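You operate a simulated robot arm through the tools that you are given. There is no shell and no other tool. Be economical: measure what you need, move in short steps, check, and stop when the job is done.

Carry out the task below with a simulated robot arm. There is one attempt and no reset: what you move stays moved.

JOB
Mill two ran hot: open its water valves, reset and restart at 600 rpm.
Fine: both of mill two's water valves first; Reset takes once it has cooled to 45 C; Start last; no new fault or trip; leave the other controls as they are.

Only the result counts: the job must be done as asked and must still hold three seconds after the hand-in. Knocking over, shifting, dropping, spilling or breaking anything else fails it.

ROBOT AND FRAMES
A 7-joint arm with a two-finger parallel gripper, fixed in place. Base frame: the origin is at the foot of the arm, x ahead of it, y to its left, z up. Lengths are in mm, angles in rad, forces in N, time in s.
With the tool pointing down near the work surface it reaches from about 180 to 620 mm from the base axis. Its first joint turns from -1.152 to 1.152 rad. Payload 1.57 kg.
The TCP is the grasp point between the finger pads, 30 mm short of the fingertips. In the tool frame z runs along the fingers and y along their closing line. Largest opening 110 mm; finger width 24, thickness 12; the body of the gripper, 48 by 112 mm, starts 78 mm behind the TCP.
Orientation is that of the tool frame in the base frame, as a unit quaternion [x, y, z, w]. With the fingers straight down and closing along the base's y, the tool's x points along the base's -x, its y along +y and its z along -z.

CONTROLS
- The arm moves only by the tool move_arm. Its argument "commands" is one flat list of numbers, 7 for each row, row after row: the turn, a rotation vector about the tool's x, y, z in rad, then the shift along the tool's x, y, z in mm, then the closure, from 0 (fully open) to 1 (shut). In form: [rx, ry, rz, x, y, z, grip, rx, ry, rz, x, y, z, grip, ...]. A call has 1 to 10 rows; each row shifts and turns the commanded pose from where the row before left it, along the tool's axes as they then stand. Rows are played at 5 a second. More than 50 mm and 0.15 rad between two rows, or a gripper value outside its range, and nothing of the call is played. Where a pose cannot be reached the arm comes as near as it can. A force on the tool above 70 N (or 10 N above the force at the start of the call, whichever is more), or a blocked arm, ends the call early, and 0.2 s more pass. The fingers move at their own pace (about 108 mm/s each) and stop on an object; they squeeze with about 33 N. The grip force told is the motor's: it shows also when the fingers shut on nothing. Time passes only in rows, and 0.2 s behind the last, so rows that do not move let the fingers close. The reply holds the time, the measured pose of the TCP, the force on the tool along the base axes, the opening and the grip force, in the units named above and with some noise, and new pictures: "views" is both (left out), scene, wrist or none.
- Cameras (640 x 400 px; columns grow to the right, rows downward): "scene" is fixed at [179.3, -389.5, 1403.4]; the picture's right is [0.70, -0.71, 0.00], its down [-0.38, -0.38, -0.84] and it looks along [0.60, 0.59, -0.54] (base axes); focal length 217 px, centre (320, 200). "wrist" rides on the gripper at [-36, 0, -80] in the tool frame; the picture's right is [0.00, -1.00, 0.00], its down [0.97, 0.00, -0.24] and it looks along [0.24, 0.00, 0.97] (tool axes); focal length 218 px, centre (320, 200).
- measure_at(camera, pixels): for up to 12 pixels [column, row] of the newest picture of that camera ("zoom" is the newest enlarged one), the place [x, y, z] in the base frame of the surface seen there, good to about 2 mm, but the place of the scene camera against the robot may be out by one fixed shift of up to 12 mm in any direction. No time passes.
- close_up(camera, box): a new picture of the part [left, top, right, bottom] of that camera's present view, enlarged. No time passes.
- close_job(): hands the job in; it is judged then, once.

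Work in short steps. Measure before you move; look again where a grasp or a placing could have gone wrong, and mend it. You have 80 turns and 120 pictures in all, those below and enlarged ones among them. Open the gripper and draw the arm clear of the work before you hand the job in, unless the task says otherwise; then end with one line.

The tools are called after "Call:" as a command line: name --argument value ..., lists and objects as JSON in quotes. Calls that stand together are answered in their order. move_arm: Moves the arm, as the interface text tells. Its arguments: {"type":"object","properties":{"commands":{"type":"array","items":{"type":"number"}},"views":{"type":"string","enum":["both","scene","wrist","none"]}},"required":["commands"]} The other tools are called the same way: measure_at (camera, pixels) gives the place of the surface under pixels of a picture; close_up (camera, box) takes an enlarged picture of a part of a camera's view; close_job () hands the job in.

At the start:

```text
time: 0.0
eef_pos: [337.1, -73.5, 1300.5]
orientation: [0.0, 1.0, 0.0, 0.0]
force: [-0.1, -0.1, 0.4]
gripper_width: 110.0
finger_force: 0.0
```

scene: 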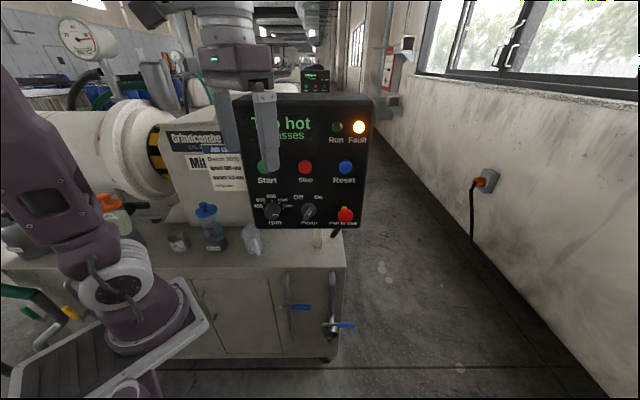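
wrist: 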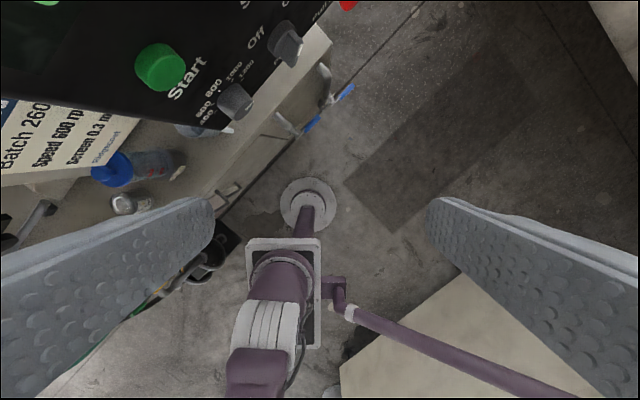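

The scene shows a panel (235-375, 95-235) with buttons and knobs, and valves with blue handles near (300,307) and (340,325). I look at them enlarged.

Call:
close_up --camera "scene" --box '[230, 90, 380, 240]'

Call:
close_up --camera "scene" --box '[260, 250, 380, 370]'

Call:
close_up --camera "scene" --box '[0, 0, 260, 260]'

Call:
measure_at --camera "scene" --pixels '[[305, 167], [345, 167], [345, 214], [308, 212], [272, 211], [262, 167], [300, 307], [347, 325], [330, 325], [290, 307], [355, 180], [250, 225]]'

```text
2.67 times, centred on (305, 165) of scene
```

zoom: 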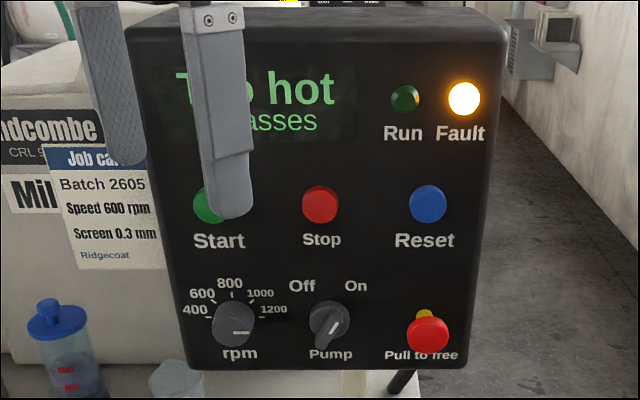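

```text
3.33 times, centred on (320, 310) of scene
```

zoom: 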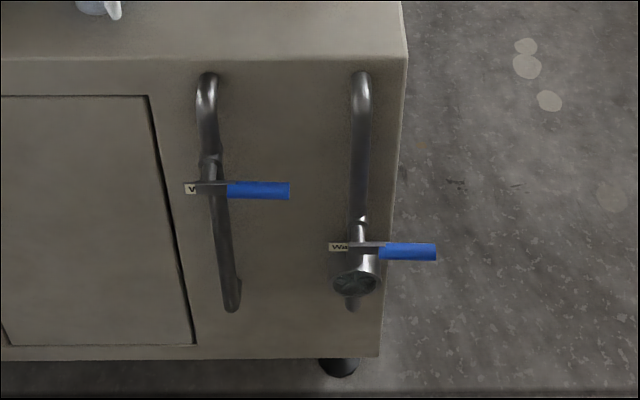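

```text
1.54 times, centred on (130, 130) of scene
```

zoom: 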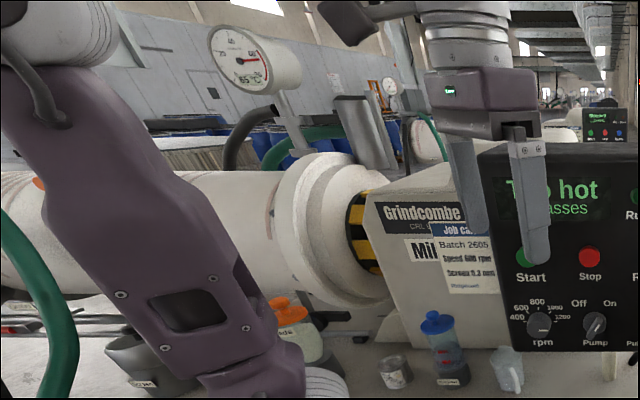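

```text
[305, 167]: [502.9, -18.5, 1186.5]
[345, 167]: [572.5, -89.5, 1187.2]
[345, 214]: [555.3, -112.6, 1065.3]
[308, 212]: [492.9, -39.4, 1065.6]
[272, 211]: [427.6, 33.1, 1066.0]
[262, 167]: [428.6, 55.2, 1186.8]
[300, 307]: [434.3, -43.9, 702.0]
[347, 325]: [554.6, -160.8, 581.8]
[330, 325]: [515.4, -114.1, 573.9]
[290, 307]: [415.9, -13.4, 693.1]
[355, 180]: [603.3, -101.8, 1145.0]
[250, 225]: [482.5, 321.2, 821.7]
```

I need to read the valve labels and see the rest of the bench, left at (0-100, 280-340).

Call:
close_up --camera "scene" --box '[280, 295, 320, 320]'

Call:
close_up --camera "scene" --box '[315, 312, 355, 337]'

Call:
close_up --camera "scene" --box '[0, 260, 160, 360]'

Call:
close_up --camera "scene" --box '[250, 180, 370, 240]'

Call:
close_up --camera "scene" --box '[295, 60, 335, 95]'

```text
16.00 times, centred on (300, 308) of scene
```

zoom: 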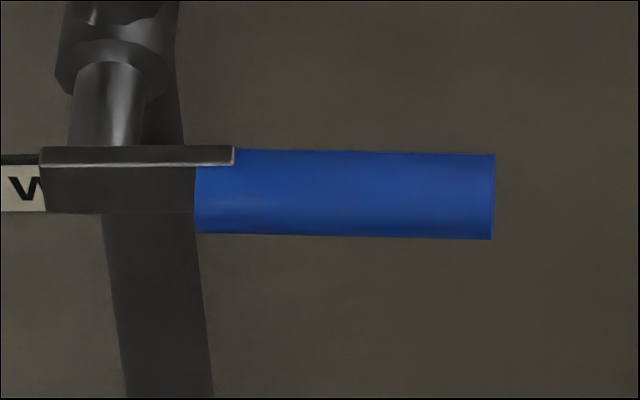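

```text
16.00 times, centred on (335, 324) of scene
```

zoom: 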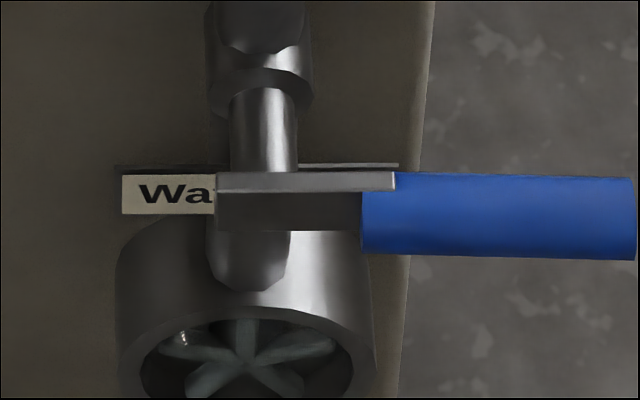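

```text
4.00 times, centred on (80, 310) of scene
```

zoom: 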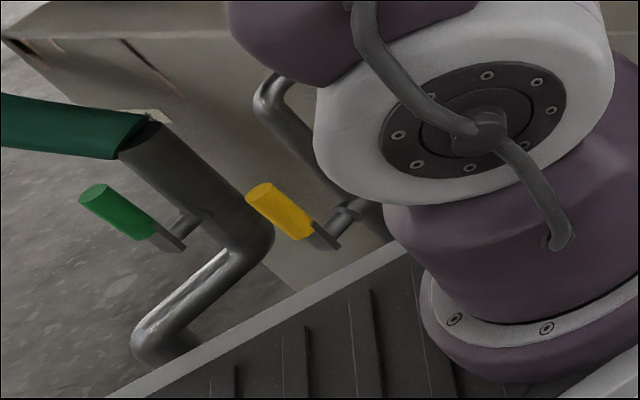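

```text
5.33 times, centred on (310, 210) of scene
```

zoom: 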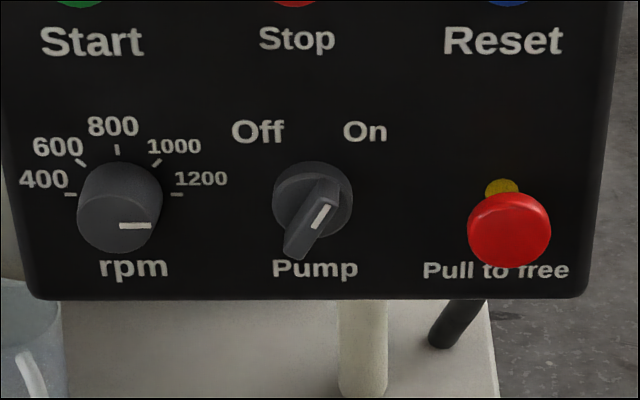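

```text
11.43 times, centred on (315, 78) of scene
```

zoom: 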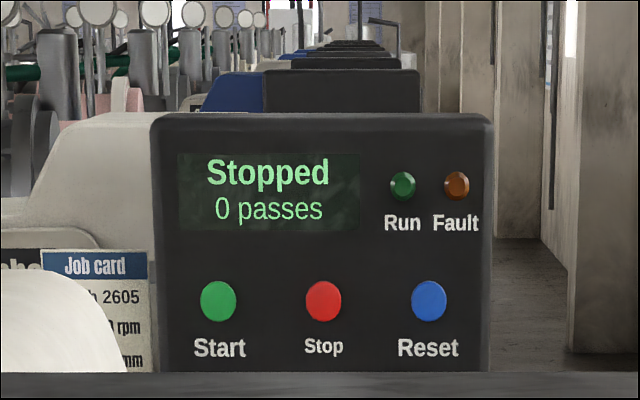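

Two blue "Wa…" valves have their levers crosswise (closed), the knob points to 1200 and the job card says 600. I first yaw the tool 45° to face the panel and start pitching it level, to read things with the wrist camera.

Call:
move_arm --commands '[0, 0, -0.131, 0, 0, 0, 0.5, 0, 0, -0.131, 0, 0, 0, 1, 0, 0, -0.131, 0, 0, 0, 1, 0, 0, -0.131, 0, 0, 0, 1, 0, 0, -0.131, 0, 0, 0, 1, 0, 0, -0.13, 0, 0, 0, 1, 0, -0.143, 0, 0, 0, 0, 1, 0, -0.143, 0, 0, 0, 0, 1, 0, -0.143, 0, 0, 0, 0, 1, 0, -0.143, 0, 0, 0, 0, 1]' --views "both"

Call:
measure_at --camera "scene" --pixels '[[298, 308], [310, 308], [346, 326], [353, 326], [333, 330], [293, 270], [326, 275], [130, 345]]'

```text
time: 2.2
eef_pos: [338.3, -74.3, 1301.5]
orientation: [-0.368, 0.886, 0.109, 0.261]
force: [-1.0, -0.4, 0.4]
gripper_width: 0.0
finger_force: 21.0
```

scene: 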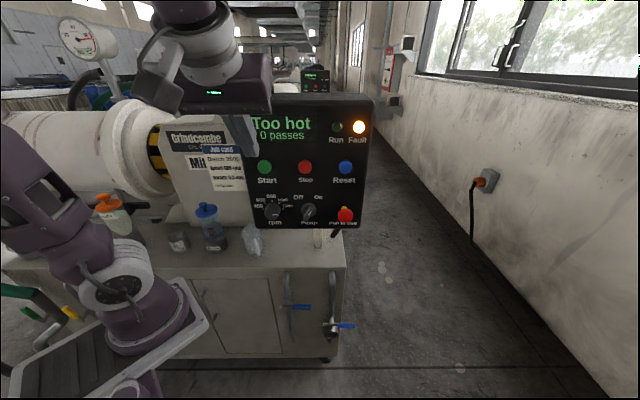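
wrist: 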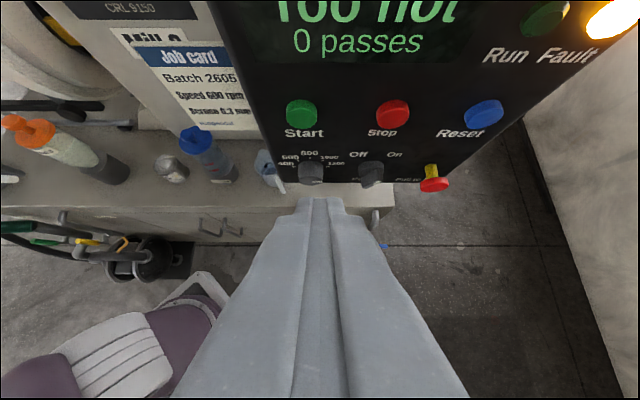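

```text
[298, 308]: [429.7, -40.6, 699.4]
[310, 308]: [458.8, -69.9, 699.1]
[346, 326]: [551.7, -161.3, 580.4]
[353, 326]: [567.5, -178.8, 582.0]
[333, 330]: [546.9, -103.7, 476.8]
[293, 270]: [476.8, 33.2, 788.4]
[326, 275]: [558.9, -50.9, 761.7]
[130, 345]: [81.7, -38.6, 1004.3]
```

The panel is readable and the body carries "Mill …"; I finish pitching level and go down in front of the cabinet.

Call:
move_arm --commands '[0, -0.143, 0, 0, 0, 0, 1, 0, -0.143, 0, 0, 0, 0, 1, 0, -0.143, 0, 0, 0, 0, 1, 0, -0.143, 0, 0, 0, 0, 1, 0, -0.143, 0, 0, 0, 0, 1, 0, -0.143, 0, 0, 0, 0, 1, 0, -0.141, 0, 0, 0, 0, 1, 0, 0, 0, 0, 0, 0, 1]' --views "both"

Call:
close_up --camera "scene" --box '[150, 110, 260, 200]'

```text
time: 4.0
eef_pos: [336.2, -73.3, 1300.5]
orientation: [-0.271, 0.654, 0.27, 0.653]
force: [0.9, -0.5, 0.6]
gripper_width: 0.0
finger_force: 21.4
```

scene: 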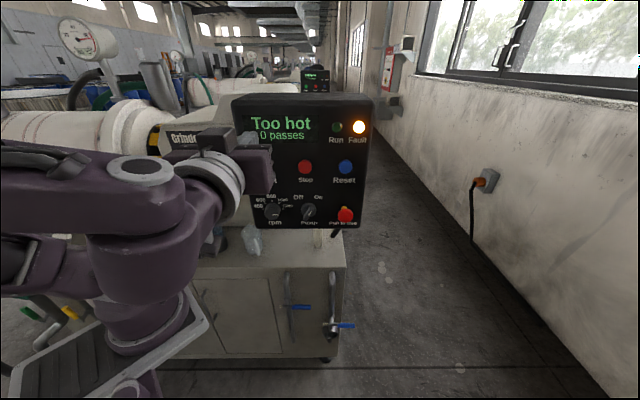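
wrist: 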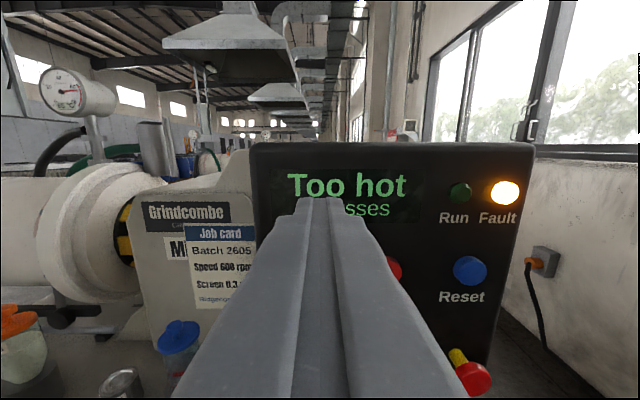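

```text
4.44 times, centred on (205, 155) of scene
```

zoom: 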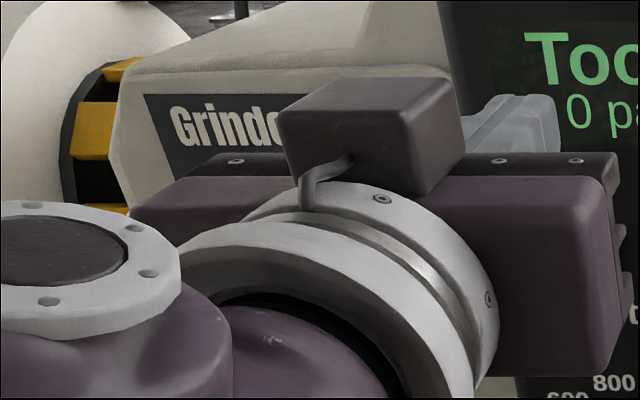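

Level pose reached. I descend about 450 mm at this standoff, to look at the valves.

Call:
move_arm --commands '[0, 0, 0, 45, -4, 0, 1, 0, 0, 0, 45, -4, 0, 1, 0, 0, 0, 45, -4, 0, 1, 0, 0, 0, 45, -4, 0, 1, 0, 0, 0, 45, -4, 0, 1, 0, 0, 0, 45, -4, 0, 1, 0, 0, 0, 45, -4, 0, 1, 0, 0, 0, 45, -4, 0, 1, 0, 0, 0, 45, -4, 0, 1, 0, 0, 0, 45, -4, 0, 1]' --views "both"

```text
time: 5.2
eef_pos: [345.8, -75.9, 1155.7]
orientation: [-0.38, 0.589, 0.171, 0.693]
force: [-1.0, -0.2, -0.3]
gripper_width: 0.0
finger_force: 20.8
stopped in row 6: the arm was blocked; the commanded pose is now the measured one
```

scene: 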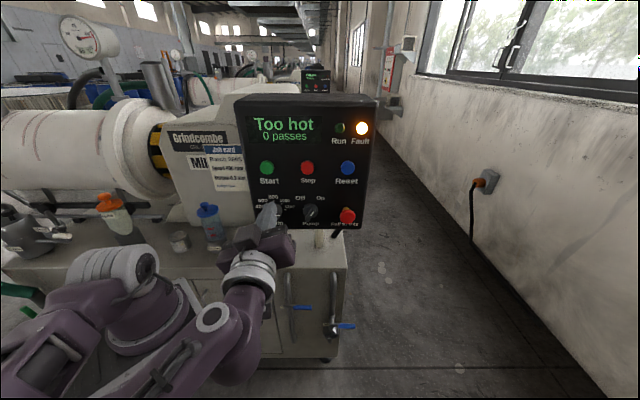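
wrist: 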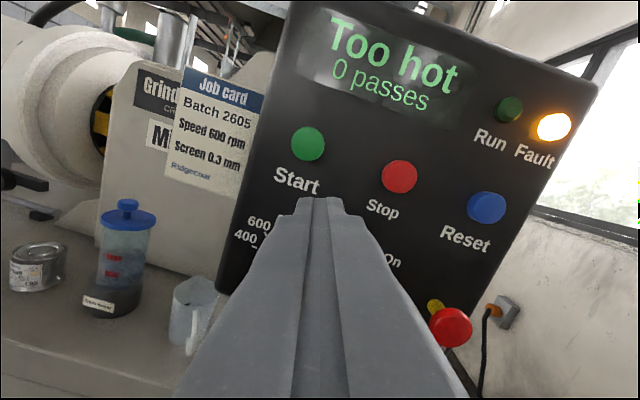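

The arm folded up and stopped. I check whether anything shifted, by measuring the panel, valves and bench again.

Call:
measure_at --camera "scene" --pixels '[[307, 167], [347, 167], [347, 214], [302, 308], [347, 326], [295, 270], [328, 275], [269, 167], [60, 330], [130, 325], [230, 300], [265, 290]]'

Call:
close_up --camera "scene" --box '[0, 200, 360, 400]'

```text
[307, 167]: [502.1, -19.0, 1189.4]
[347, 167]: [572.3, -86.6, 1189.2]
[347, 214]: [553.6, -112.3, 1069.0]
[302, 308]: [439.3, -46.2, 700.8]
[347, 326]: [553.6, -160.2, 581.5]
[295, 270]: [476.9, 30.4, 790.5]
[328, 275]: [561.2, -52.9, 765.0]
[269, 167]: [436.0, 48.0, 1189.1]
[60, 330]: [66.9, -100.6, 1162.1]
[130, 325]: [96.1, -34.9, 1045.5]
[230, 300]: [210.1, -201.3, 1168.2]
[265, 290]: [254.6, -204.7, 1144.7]
```

```text
1.78 times, centred on (180, 300) of scene
```

zoom: 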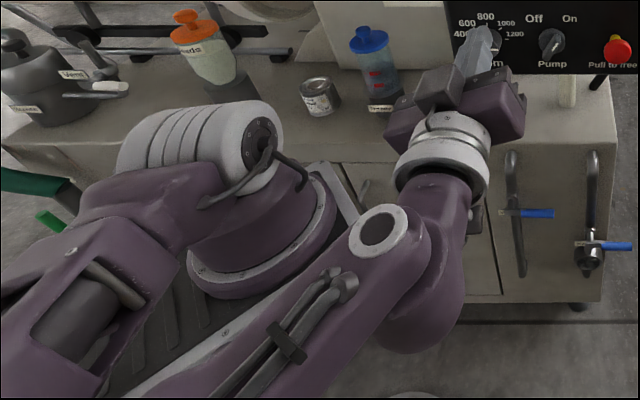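

Nothing moved; the arm simply was too folded. I undo the roll, go right about 190 mm for more room, then down.

Call:
move_arm --commands '[0.008, 0.007, 0.11, -20, 0, 0, 1, 0.008, 0.007, 0.11, -20, 0, 0, 1, 0.008, 0.007, 0.11, 0, -20, 0, 1, 0, 0, 0, 0, -45, 0, 1, 0, 0, 0, 0, -45, 0, 1, 0, 0, 0, 0, -45, 0, 1, 0, 0, 0, 0, -35, 0, 1, 0, 0, 0, 40, 0, 0, 1, 0, 0, 0, 40, 0, 0, 1, 0, 0, 0, 40, 0, 0, 1]' --views "scene"

```text
time: 7.3
eef_pos: [398.8, -152.6, 1135.6]
orientation: [-0.319, 0.694, 0.22, 0.607]
force: [-0.2, -1.2, -0.1]
gripper_width: 0.0
finger_force: 21.1
out of reach, approached as far as the arm can: row 5, 6, 7, 10
stopped in row 10: the arm was blocked; the commanded pose is now the measured one
```

scene: 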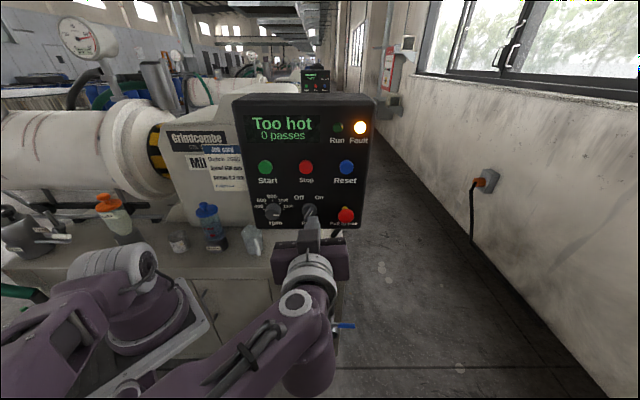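

The first joint limits this level pose far back on the right. For the valves I pitch the tool 60° down instead, keeping the position, then descend.

Call:
move_arm --commands '[-0.006, 0.1256, 0.0105, 0, 0, 0, 1, -0.006, 0.1256, 0.0105, 0, 0, 0, 1, -0.006, 0.1256, 0.0105, 0, 0, 0, 1, -0.006, 0.1256, 0.0105, 0, 0, 0, 1, -0.006, 0.1256, 0.0105, 0, 0, 0, 1, -0.006, 0.1256, 0.0105, 0, 0, 0, 1, -0.006, 0.1256, 0.0105, 0, 0, 0, 1, 0, 0, 0, 20, 0, 34.6, 1, 0, 0, 0, 20, 0, 34.6, 1, 0, 0, 0, 20, 0, 34.6, 1]' --views "both"

```text
time: 9.5
eef_pos: [392.0, -158.4, 1078.5]
orientation: [-0.336, 0.788, 0.176, 0.485]
force: [0.6, -0.2, -0.3]
gripper_width: 0.0
finger_force: 21.0
out of reach, approached as far as the arm can: row 3, 4, 5, 6, 7, 8, 9, 10
```

scene: 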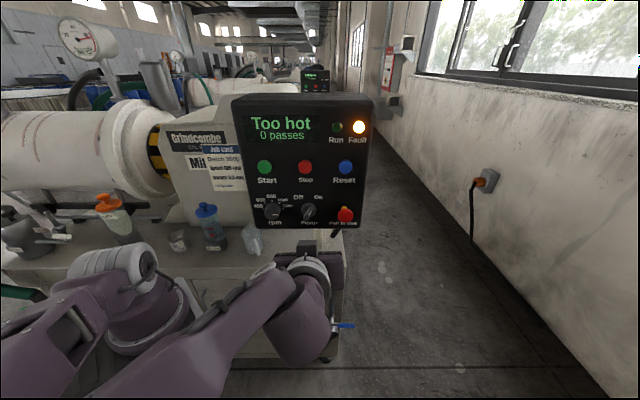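
wrist: 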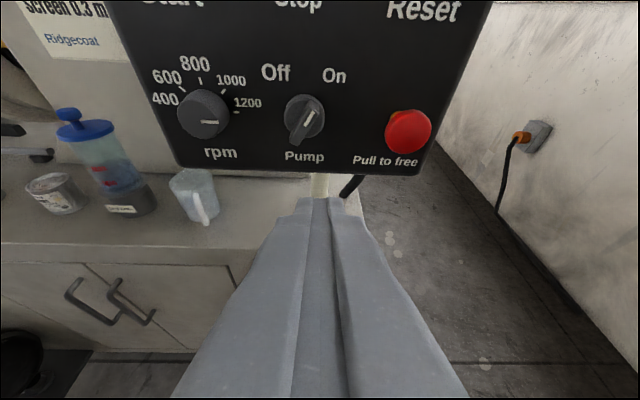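

The arm has run into a wrist limit in this branch. I go back up to let it unfold with the tool pointing down.

Call:
move_arm --commands '[0, 0, 0, -22, 0, -40, 1, 0, 0, 0, -22, 0, -40, 1, 0, 0, 0, -22, 0, -40, 1, 0, 0, 0, -22, 0, -40, 1, 0, 0, 0, -22, 0, -40, 1, 0, 0, 0, -22, 0, -40, 1, 0, 0.13, 0, 0, 0, 0, 1, 0, 0.13, 0, 0, 0, 0, 1, 0, 0.13, 0, 0, 0, 0, 1, 0, 0.13, 0, 0, 0, 0, 1]' --views "both"

```text
time: 11.0
eef_pos: [281.3, -214.8, 1270.5]
orientation: [-0.407, 0.789, 0.216, 0.407]
force: [0.4, 0.0, 0.7]
gripper_width: 0.0
finger_force: 21.4
stopped in row 7: the arm was blocked; the commanded pose is now the measured one
```

scene: 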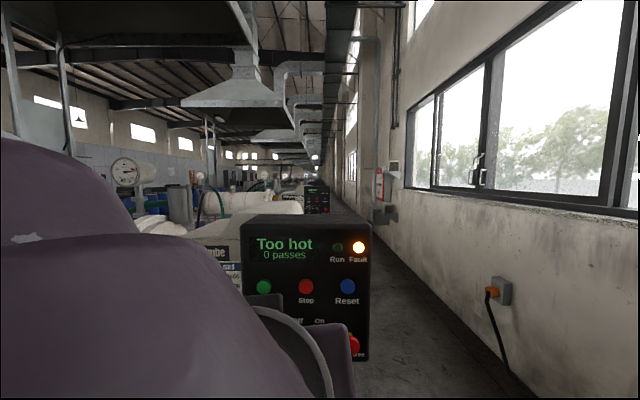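
wrist: 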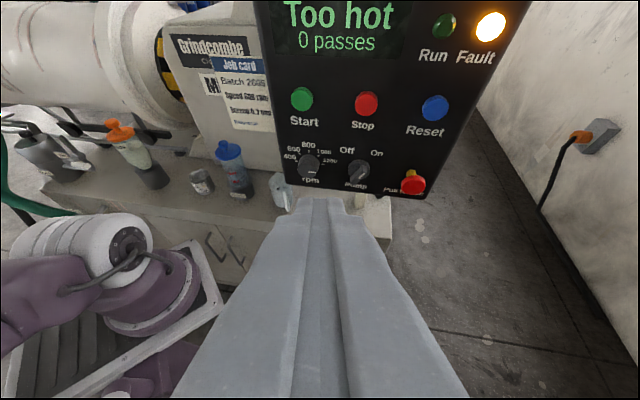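

The scene view has tilted: the arm's elbow seems to have touched the camera stand. I move away from it, towards the start position, and look.

Call:
move_arm --commands '[0, 0, 0, -27, 9, 26, 1, 0, 0, 0, -27, 9, 26, 1, 0, 0, 0, -27, 9, 26, 1, 0, 0, 0, -27, 9, 26, 1]' --views "both"

```text
time: 12.0
eef_pos: [336.5, -77.5, 1300.9]
orientation: [-0.403, 0.79, 0.209, 0.412]
force: [-0.4, 0.2, 0.6]
gripper_width: 0.3
finger_force: 20.5
```

scene: 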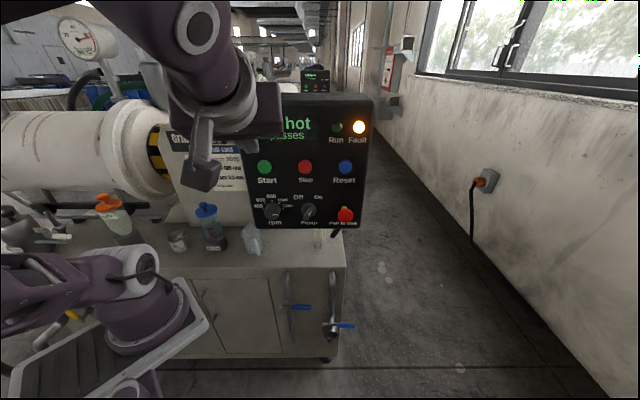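
wrist: 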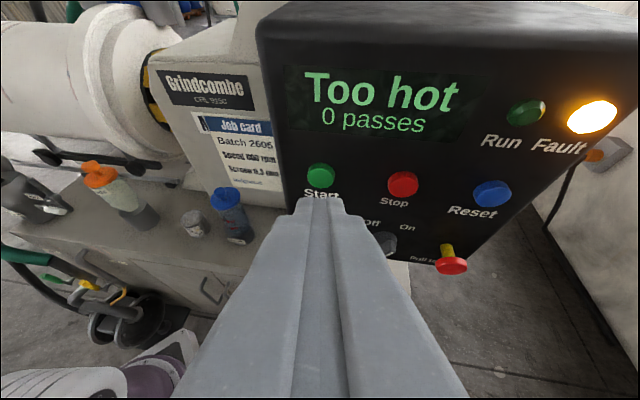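

The camera view is back as it was. Now I bring the tool straight down with 45° yaw and shift right in front of the left valve's lever line.

Call:
move_arm --commands '[0.0105, 0.137, 0.0207, 0, 0, 0, 1, 0.0105, 0.137, 0.0207, 0, 0, 0, 1, 0.0105, 0.137, 0.0207, 0, 0, 0, 1, 0.0105, 0.137, 0.0207, 0, 0, 0, 1, 0.0105, 0.137, 0.0207, 0, 0, 0, 1, 0.0105, 0.137, 0.0207, 0, 0, 0, 1, 0.0105, 0.137, 0.0207, 0, 0, 0, 1, 0, 0, 0, -10, -31, 0, 1, 0, 0, 0, -10, -31, 0, 1, 0, 0, 0, -10, -31, 0, 1]' --views "scene"

```text
time: 14.2
eef_pos: [424.8, -121.9, 1299.7]
orientation: [-0.383, 0.924, 0.0, -0.003]
force: [0.1, 0.0, -0.5]
gripper_width: 0.1
finger_force: 20.7
```

scene: 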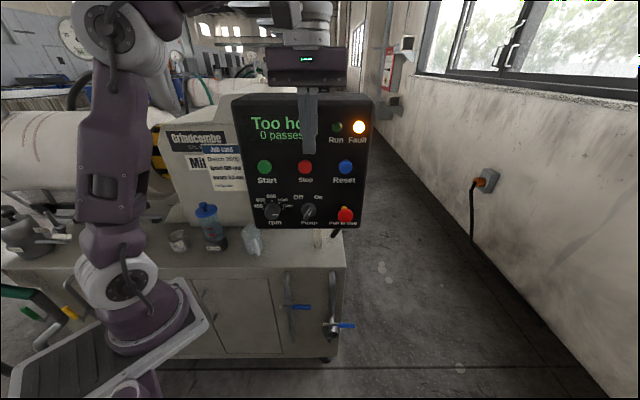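

Good posture. I descend in steps of 45 mm, slightly backing off from the panel.

Call:
move_arm --commands '[0, 0, 0, 10, 0, 45, 1, 0, 0, 0, 10, 0, 45, 1, 0, 0, 0, 0, 0, 45, 1, 0, 0, 0, 0, 0, 45, 1, 0, 0, 0, 0, 0, 45, 1, 0, 0, 0, 0, 0, 45, 1, 0, 0, 0, 0, 0, 45, 1, 0, 0, 0, 0, 0, 45, 1, 0, 0, 0, 0, 0, 45, 1, 0, 0, 0, 0, 0, 45, 1]' --views "both"

```text
time: 16.4
eef_pos: [410.4, -135.0, 852.5]
orientation: [-0.383, 0.924, 0.001, -0.001]
force: [0.9, 0.1, 0.7]
gripper_width: 0.3
finger_force: 20.9
```

scene: 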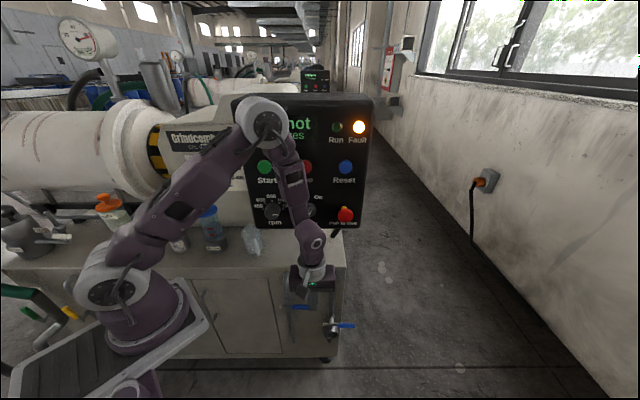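
wrist: 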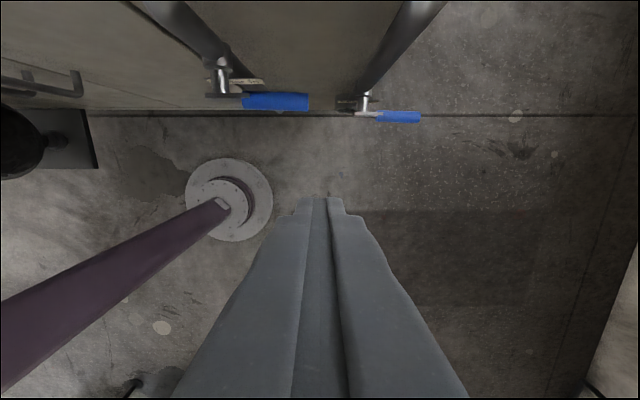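

Both valves are seen from above at (270,100) and (395,117). I enlarge and measure in the wrist view, which is aligned with the arm.

Call:
close_up --camera "wrist" --box '[180, 40, 440, 140]'

Call:
measure_at --camera "wrist" --pixels '[[212, 98], [225, 98], [250, 101], [275, 101], [305, 102], [222, 75], [340, 103], [365, 113], [380, 116], [400, 117], [418, 117], [366, 98]]'

```text
2.46 times, centred on (310, 90) of wrist
```

zoom: 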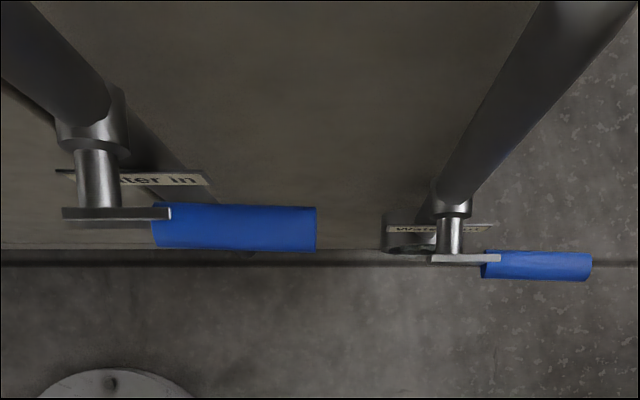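

```text
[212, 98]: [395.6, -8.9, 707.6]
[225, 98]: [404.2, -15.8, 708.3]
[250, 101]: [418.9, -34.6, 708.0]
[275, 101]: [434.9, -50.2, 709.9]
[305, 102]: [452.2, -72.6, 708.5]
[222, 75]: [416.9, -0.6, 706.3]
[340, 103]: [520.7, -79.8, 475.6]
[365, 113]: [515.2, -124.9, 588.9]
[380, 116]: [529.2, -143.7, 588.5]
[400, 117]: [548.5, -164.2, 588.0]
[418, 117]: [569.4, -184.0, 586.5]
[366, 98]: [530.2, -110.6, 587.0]
```

Labels read "Water in" and "Water out", levers horizontal = closed. I pitch the tool to 60° down and approach to 15 mm above the left lever's handle (t≈361, d≈258).

Call:
move_arm --commands '[0, -0.131, 0, 0, 0, 0, 1, 0, -0.131, 0, 0, 0, 0, 1, 0, -0.131, 0, 0, 0, 0, 1, 0, -0.1306, 0, 0, 0, 0, 1, 0, 0, 0, -2, 8, 38, 1, 0, 0, 0, -2, 8, 38, 1, 0, 0, 0, -2.6, 8.6, 38.6, 1]' --views "both"

```text
time: 18.0
eef_pos: [436.7, -75.2, 754.9]
orientation: [-0.369, 0.893, 0.098, 0.239]
force: [0.7, 0.3, 0.8]
gripper_width: 0.0
finger_force: 20.9
```

scene: 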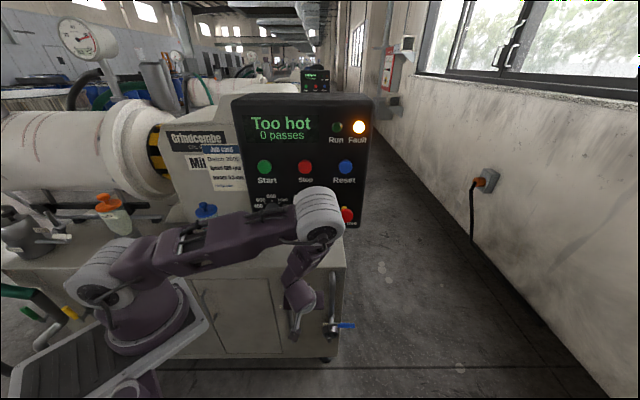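
wrist: 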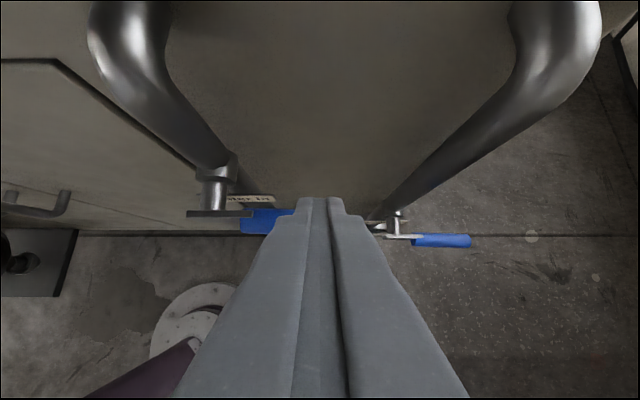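

The elbow at (320,215) looks close to the panel's knobs, so I measure its clearance before going on.

Call:
measure_at --camera "scene" --pixels '[[305, 210], [320, 195], [335, 205], [338, 225], [320, 235], [346, 216], [300, 250], [300, 300], [270, 240]]'

Call:
close_up --camera "wrist" --box '[180, 170, 340, 270]'

Call:
measure_at --camera "wrist" --pixels '[[217, 213], [245, 222], [265, 215], [265, 225], [290, 213], [213, 190], [255, 200], [392, 235], [420, 240], [460, 240], [398, 222]]'

```text
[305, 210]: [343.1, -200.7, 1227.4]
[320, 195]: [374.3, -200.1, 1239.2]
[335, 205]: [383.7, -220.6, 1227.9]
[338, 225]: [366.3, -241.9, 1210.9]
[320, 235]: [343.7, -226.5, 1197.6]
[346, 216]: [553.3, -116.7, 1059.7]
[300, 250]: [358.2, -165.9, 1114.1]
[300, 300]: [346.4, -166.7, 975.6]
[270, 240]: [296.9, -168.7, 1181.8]
```

```text
4.00 times, centred on (260, 220) of wrist
```

zoom: 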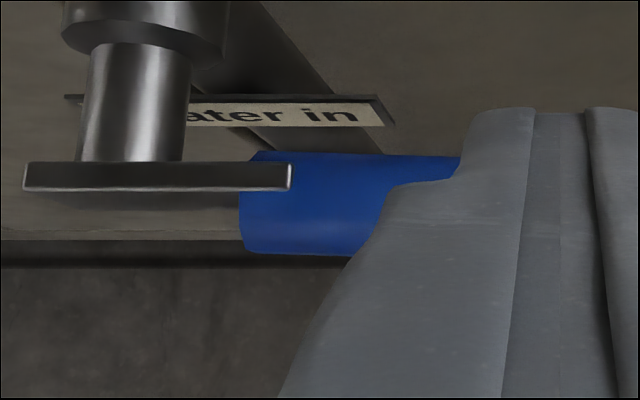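

```text
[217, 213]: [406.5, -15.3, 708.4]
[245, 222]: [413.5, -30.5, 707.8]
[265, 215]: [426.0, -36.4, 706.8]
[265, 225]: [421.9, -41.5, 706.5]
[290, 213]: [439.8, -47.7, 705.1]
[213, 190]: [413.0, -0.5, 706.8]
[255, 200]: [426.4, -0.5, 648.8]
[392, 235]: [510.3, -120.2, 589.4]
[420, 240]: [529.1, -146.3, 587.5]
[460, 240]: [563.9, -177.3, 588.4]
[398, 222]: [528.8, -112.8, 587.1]
```

The elbow is clear. I press the left handle lightly downward: 24 mm in small steps, watching force and motion.

Call:
move_arm --commands '[0, 0, 0, 3, 0, 5.2, 1, 0, 0, 0, 3, 0, 5.2, 1, 0, 0, 0, 3, 0, 5.2, 1, 0, 0, 0, 3, 0, 5.2, 1]' --views "wrist"

Call:
close_up --camera "wrist" --box '[180, 150, 340, 250]'

```text
time: 19.1
eef_pos: [435.7, -74.7, 733.3]
orientation: [-0.369, 0.893, 0.098, 0.239]
force: [-16.3, -5.6, 42.2]
gripper_width: 0.1
finger_force: 21.2
stopped in row 4: the force on the tool passed its limit (the readings are from after the stop); the commanded pose is now the measured one
```

wrist: 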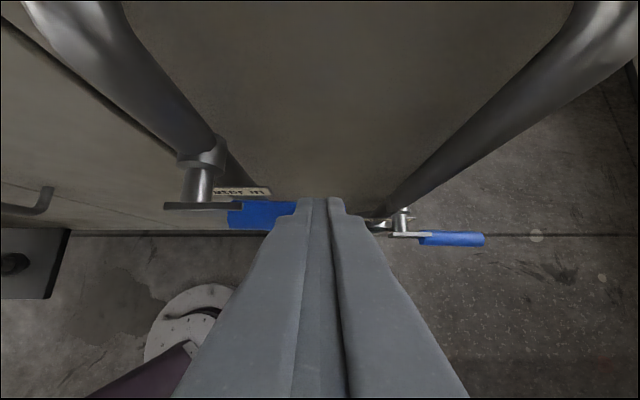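

```text
4.00 times, centred on (260, 200) of wrist
```

zoom: 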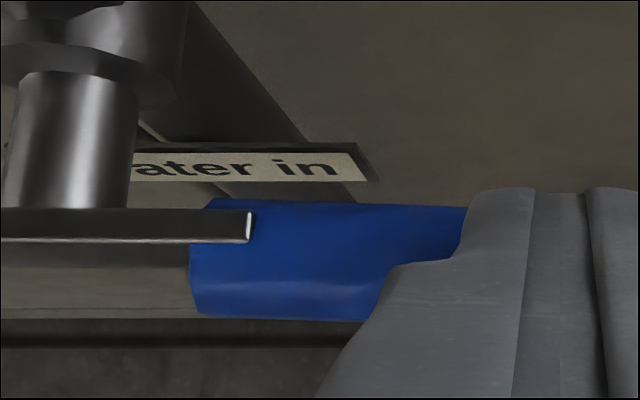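

The left lever stands firm against 45–70 N downward, so it does not open that way; it must swing up. I back off, pitch the tool to 30° below level, to push from beneath.

Call:
move_arm --commands '[0, 0, 0, -5, 0, -8.7, 1, 0, 0, 0, 24.4, 0, -22.8, 1, 0, 0, 0, 24.4, 0, -22.8, 1, 0, -0.131, 0, 0, 0, 0, 1, 0, -0.131, 0, 0, 0, 0, 1, 0, -0.131, 0, 0, 0, 0, 1, 0, -0.1306, 0, 0, 0, 0, 1]' --views "both"

```text
time: 20.7
eef_pos: [389.5, -119.4, 755.9]
orientation: [-0.332, 0.8, 0.192, 0.461]
force: [0.2, 0.2, -0.5]
gripper_width: 0.2
finger_force: 20.5
```

scene: 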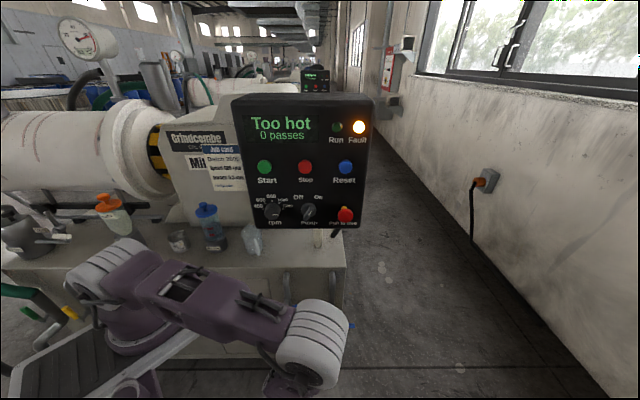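
wrist: 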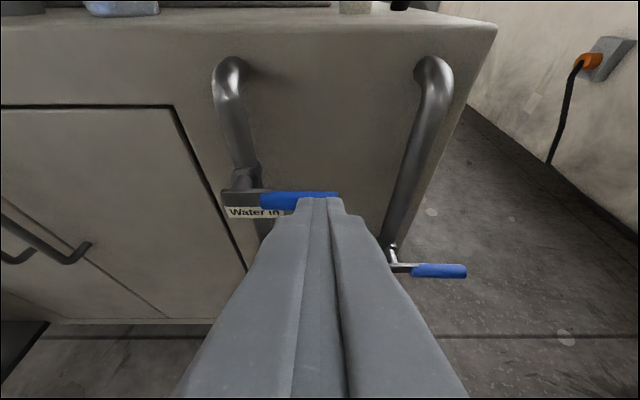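

Pose is good. I go below the handle (TCP z≈660) and then forward 59 mm so the fingers lie under it.

Call:
move_arm --commands '[0, 0, 0, 41.5, -1, 24, 1, 0, 0, 0, 41.5, -1, 24, 1, 0, 0, 0, -15, 0, 26, 1, 0, 0, 0, -15, 0, 26, 1]' --views "both"

```text
time: 21.7
eef_pos: [433.7, -78.8, 659.9]
orientation: [-0.331, 0.801, 0.19, 0.461]
force: [-0.2, 0.7, -0.9]
gripper_width: 0.0
finger_force: 21.4
```

scene: 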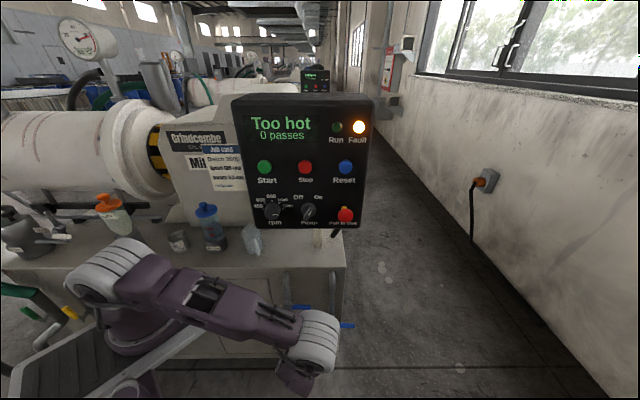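
wrist: 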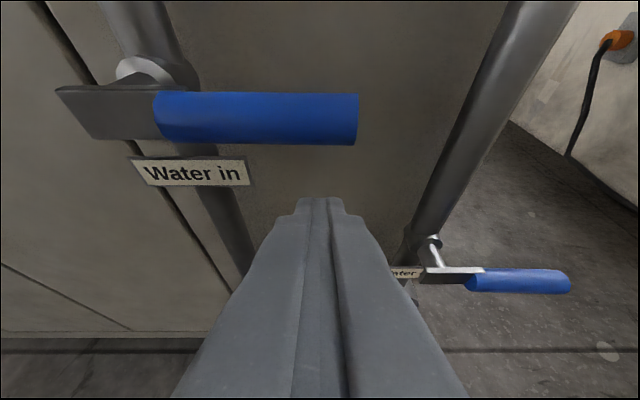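

Fingers are under the handle (handle end at (355,120)). I lift 44 mm in steps and watch whether the lever follows.

Call:
move_arm --commands '[0, 0, 0, -9.53, 0, -5.5, 1, 0, 0, 0, -9.53, 0, -5.5, 1, 0, 0, 0, -6.9, 0, -4, 1, 0, 0, 0, -6.9, 0, -4, 1, 0, 0, 0, -5.2, 0, -3, 1]' --views "wrist"

```text
time: 22.9
eef_pos: [434.3, -79.2, 706.0]
orientation: [-0.331, 0.802, 0.191, 0.46]
force: [-7.4, -4.0, -3.3]
gripper_width: 0.0
finger_force: 21.9
```

wrist: 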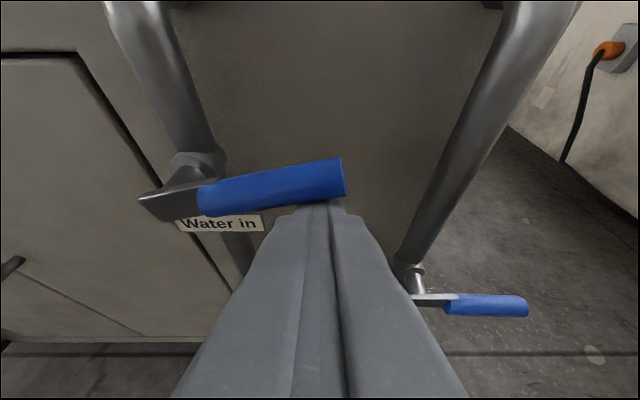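

It rises (about 12°). I follow the arc up and left to vertical.

Call:
move_arm --commands '[0, 0, 0, -7.4, 3, -4.25, 1, 0, 0, 0, -6.9, 4, -4, 1, 0, 0, 0, -6.9, 6, -4, 1, 0, 0, 0, -6.5, 7, -3.75, 1, 0, 0, 0, -5.2, 8, -3, 1, 0, 0, 0, -3.5, 10, -2, 1, 0, 0, 0, -1.7, 10, -1, 1, 0, 0, 0, 0, 4, 0, 1]' --views "both"

```text
time: 24.7
eef_pos: [398.8, -42.9, 750.0]
orientation: [-0.332, 0.799, 0.192, 0.463]
force: [2.4, -2.2, 2.7]
gripper_width: 0.3
finger_force: 21.2
```

scene: 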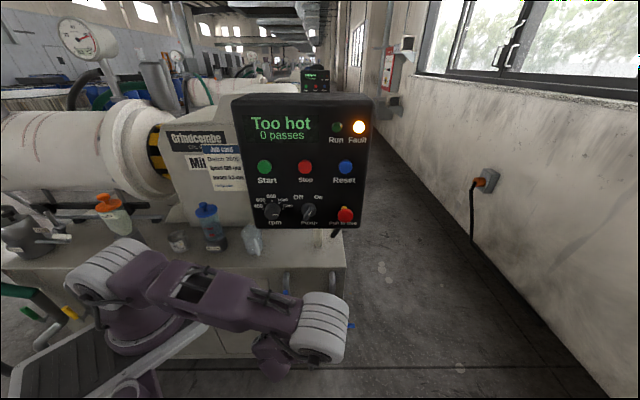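
wrist: 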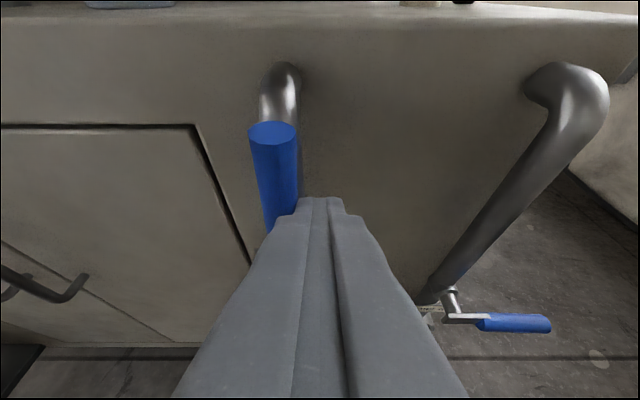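

The handle is near upright at (272,175). I measure it to judge the angle.

Call:
measure_at --camera "wrist" --pixels '[[272, 133], [272, 150], [276, 180], [280, 210], [460, 318], [490, 322], [520, 322], [545, 323]]'

```text
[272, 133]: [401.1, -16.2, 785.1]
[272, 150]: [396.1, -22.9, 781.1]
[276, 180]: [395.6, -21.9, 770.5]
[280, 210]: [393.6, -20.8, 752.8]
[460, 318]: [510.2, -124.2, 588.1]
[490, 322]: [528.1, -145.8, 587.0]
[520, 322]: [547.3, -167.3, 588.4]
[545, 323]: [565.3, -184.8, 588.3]
```

Upright (t≈295 at top and bottom). A last gentle 4 mm nudge to the stop, then I back off from it.

Call:
move_arm --commands '[0, 0, 0, 0, 3, 0, 1, 0, 0, 0, 0, 2, 0, 1]' --views "wrist"

```text
time: 25.3
eef_pos: [395.7, -39.9, 749.7]
orientation: [-0.331, 0.801, 0.189, 0.463]
force: [19.4, -7.7, -1.6]
gripper_width: 0.0
finger_force: 21.3
```

wrist: 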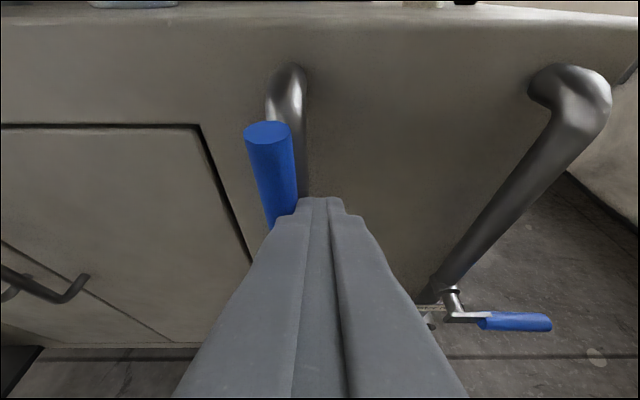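

It rests firmly at its stop. I back off and travel to below the right ("Water out") handle's front, staying in front of everything.

Call:
move_arm --commands '[0, 0, 0, 0, -12, 0, 1, 0, 0, 0, 20, 0, -34.6, 1, 0, 0, 0, 30.3, -33.5, 17.5, 1, 0, 0, 0, 30.3, -33.5, 17.5, 1, 0, 0, 0, 30.3, -33.5, 17.5, 1, 0, 0, 0, 30.3, -33.5, 17.5, 1, 0, 0, 0, 30.3, -33.5, 17.5, 1, 0, 0, 0, 30.3, -33.5, 17.5, 1]' --views "both"

```text
time: 27.1
eef_pos: [480.5, -184.2, 593.1]
orientation: [-0.332, 0.801, 0.191, 0.461]
force: [0.3, 0.0, 0.1]
gripper_width: 0.1
finger_force: 21.5
out of reach, approached as far as the arm can: row 7, 8
```

scene: 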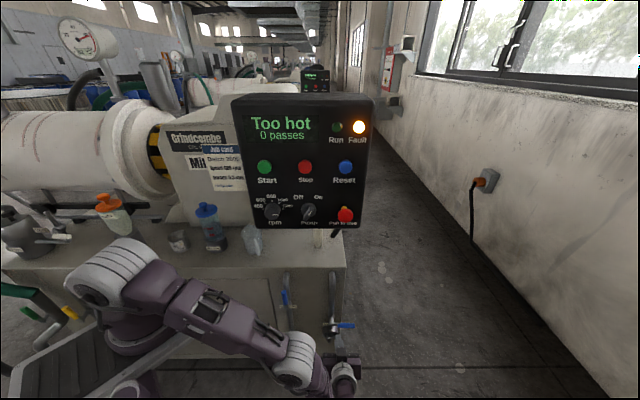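
wrist: 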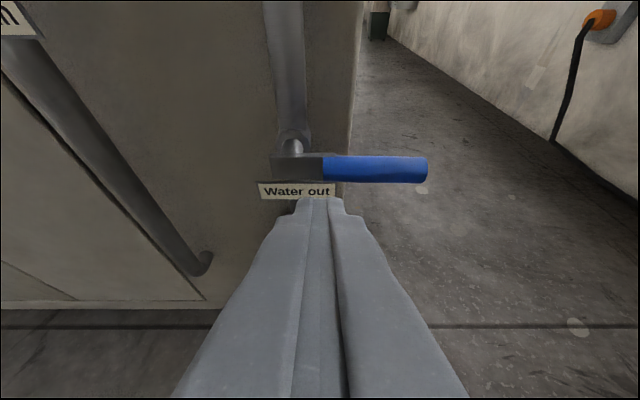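

Row 7–8 went out of reach at this yaw. I turn the yaw 25° toward base x, which brings the wrist inboard, and retry the low position.

Call:
move_arm --commands '[0.127, 0, 0.0733, 0, 0, 0, 1, 0.127, 0, 0.0733, 0, 0, 0, 1, 0.127, 0, 0.0733, 0, 0, 0, 1, 0, 0, 0, 8, 34.6, -14, 1, 0, 0, 0, 0, 0, 0, 1, 0, 0, 0, 0, 0, 0, 1]' --views "both"

```text
time: 28.5
eef_pos: [454.4, -157.4, 592.2]
orientation: [-0.149, 0.854, 0.085, 0.492]
force: [0.1, -0.5, 1.0]
gripper_width: 0.0
finger_force: 20.7
```

scene: 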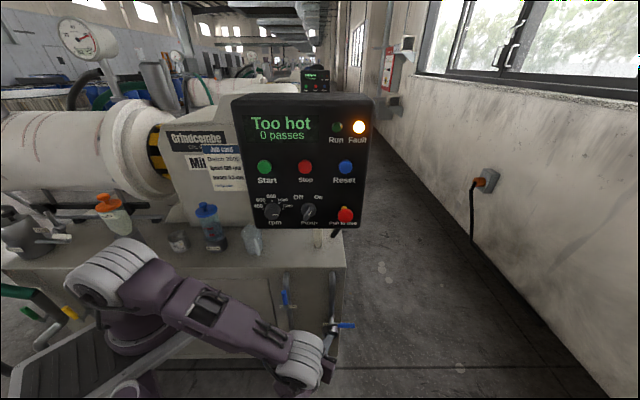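
wrist: 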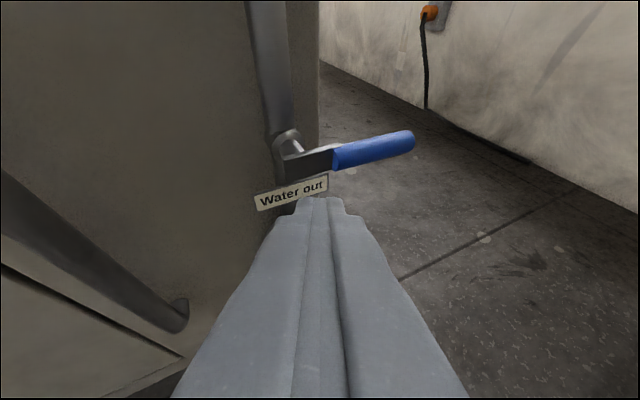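

Now it follows the commands. I go on to the pre-position below the handle (d≈212, t≈485, z≈540).

Call:
move_arm --commands '[0, 0, 0, 11.5, -15.1, 14.8, 1, 0, 0, 0, 11.5, -15.1, 14.8, 1, 0, 0, 0, 11.5, -15.1, 14.8, 1, 0, 0, 0, 0, 0, 0, 1]' --views "both"

```text
time: 29.5
eef_pos: [475.5, -182.2, 565.4]
orientation: [-0.149, 0.854, 0.085, 0.491]
force: [0.1, 0.0, -0.1]
gripper_width: 0.0
finger_force: 21.7
out of reach, approached as far as the arm can: row 2, 3
```

scene: 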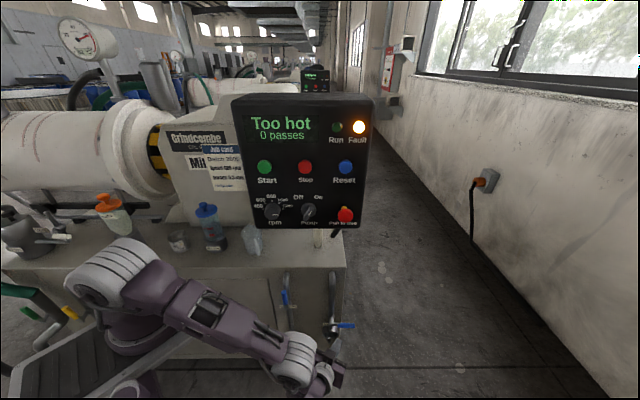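
wrist: 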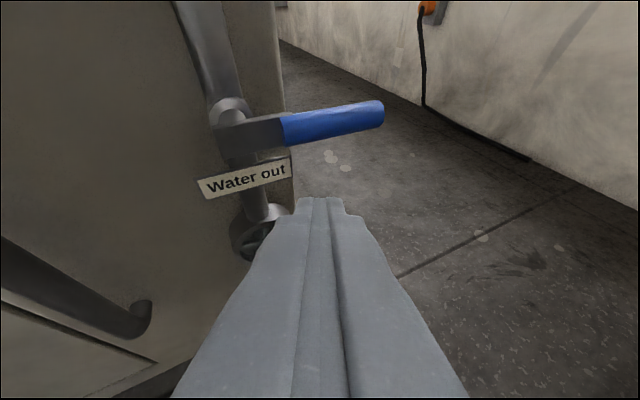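

Low wrist reach is limited at this pitch; a steeper pitch (50°) drops the fingertip while keeping the wrist higher. I pitch, then move near the handle's lower front.

Call:
move_arm --commands '[0, 0.1163, 0, 0, 0, 0, 1, 0, 0.1163, 0, 0, 0, 0, 1, 0, 0.1163, 0, 0, 0, 0, 1, 0, 0, 0, -12.7, -10.6, 13.9, 1, 0, 0, 0, -12.7, -10.6, 13.9, 1, 0, 0, 0, 0, 0, 0, 1]' --views "both"

```text
time: 30.9
eef_pos: [517.1, -187.2, 559.6]
orientation: [-0.161, 0.926, 0.059, 0.337]
force: [0.5, 0.5, -0.3]
gripper_width: 0.0
finger_force: 21.7
```

scene: 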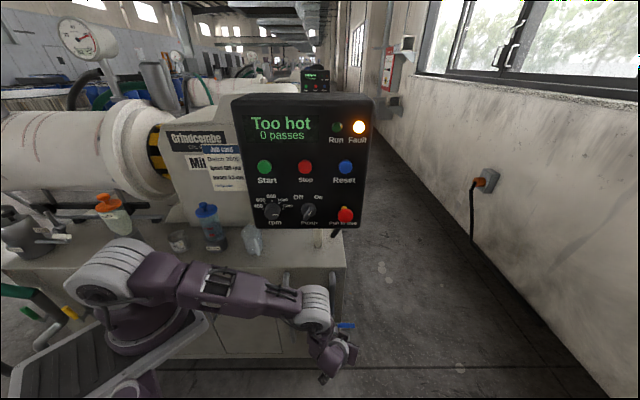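
wrist: 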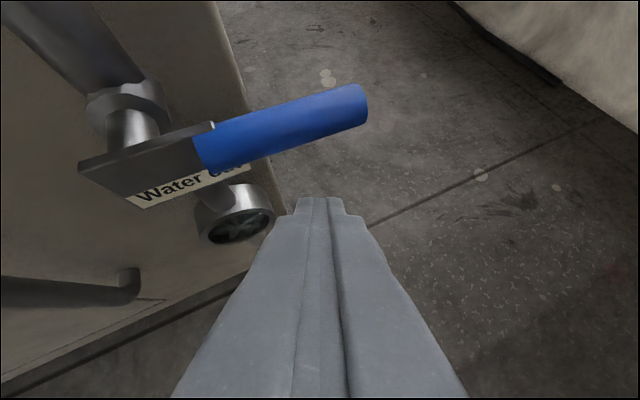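

Reached without trouble. Down 12, forward 22 under the handle, then lift in small steps.

Call:
move_arm --commands '[0, 0, 0, 7.7, 0, 9.2, 1, 0, 0, 0, -16.9, 0, 14.1, 1, 0, 0, 0, -5.8, 0, -6.9, 1, 0, 0, 0, -5.8, 0, -6.9, 1, 0, 0, 0, -5.8, 0, -6.9, 1, 0, 0, 0, -5.8, 0, -6.9, 1]' --views "wrist"

```text
time: 32.3
eef_pos: [537.0, -181.6, 581.7]
orientation: [-0.161, 0.926, 0.058, 0.335]
force: [-9.2, -1.9, -2.3]
gripper_width: 0.0
finger_force: 21.5
```

wrist: 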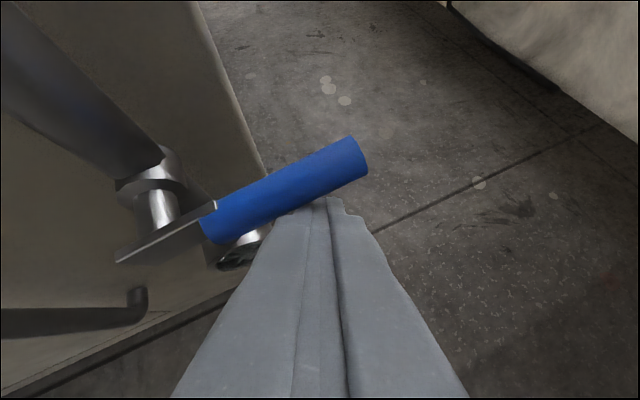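

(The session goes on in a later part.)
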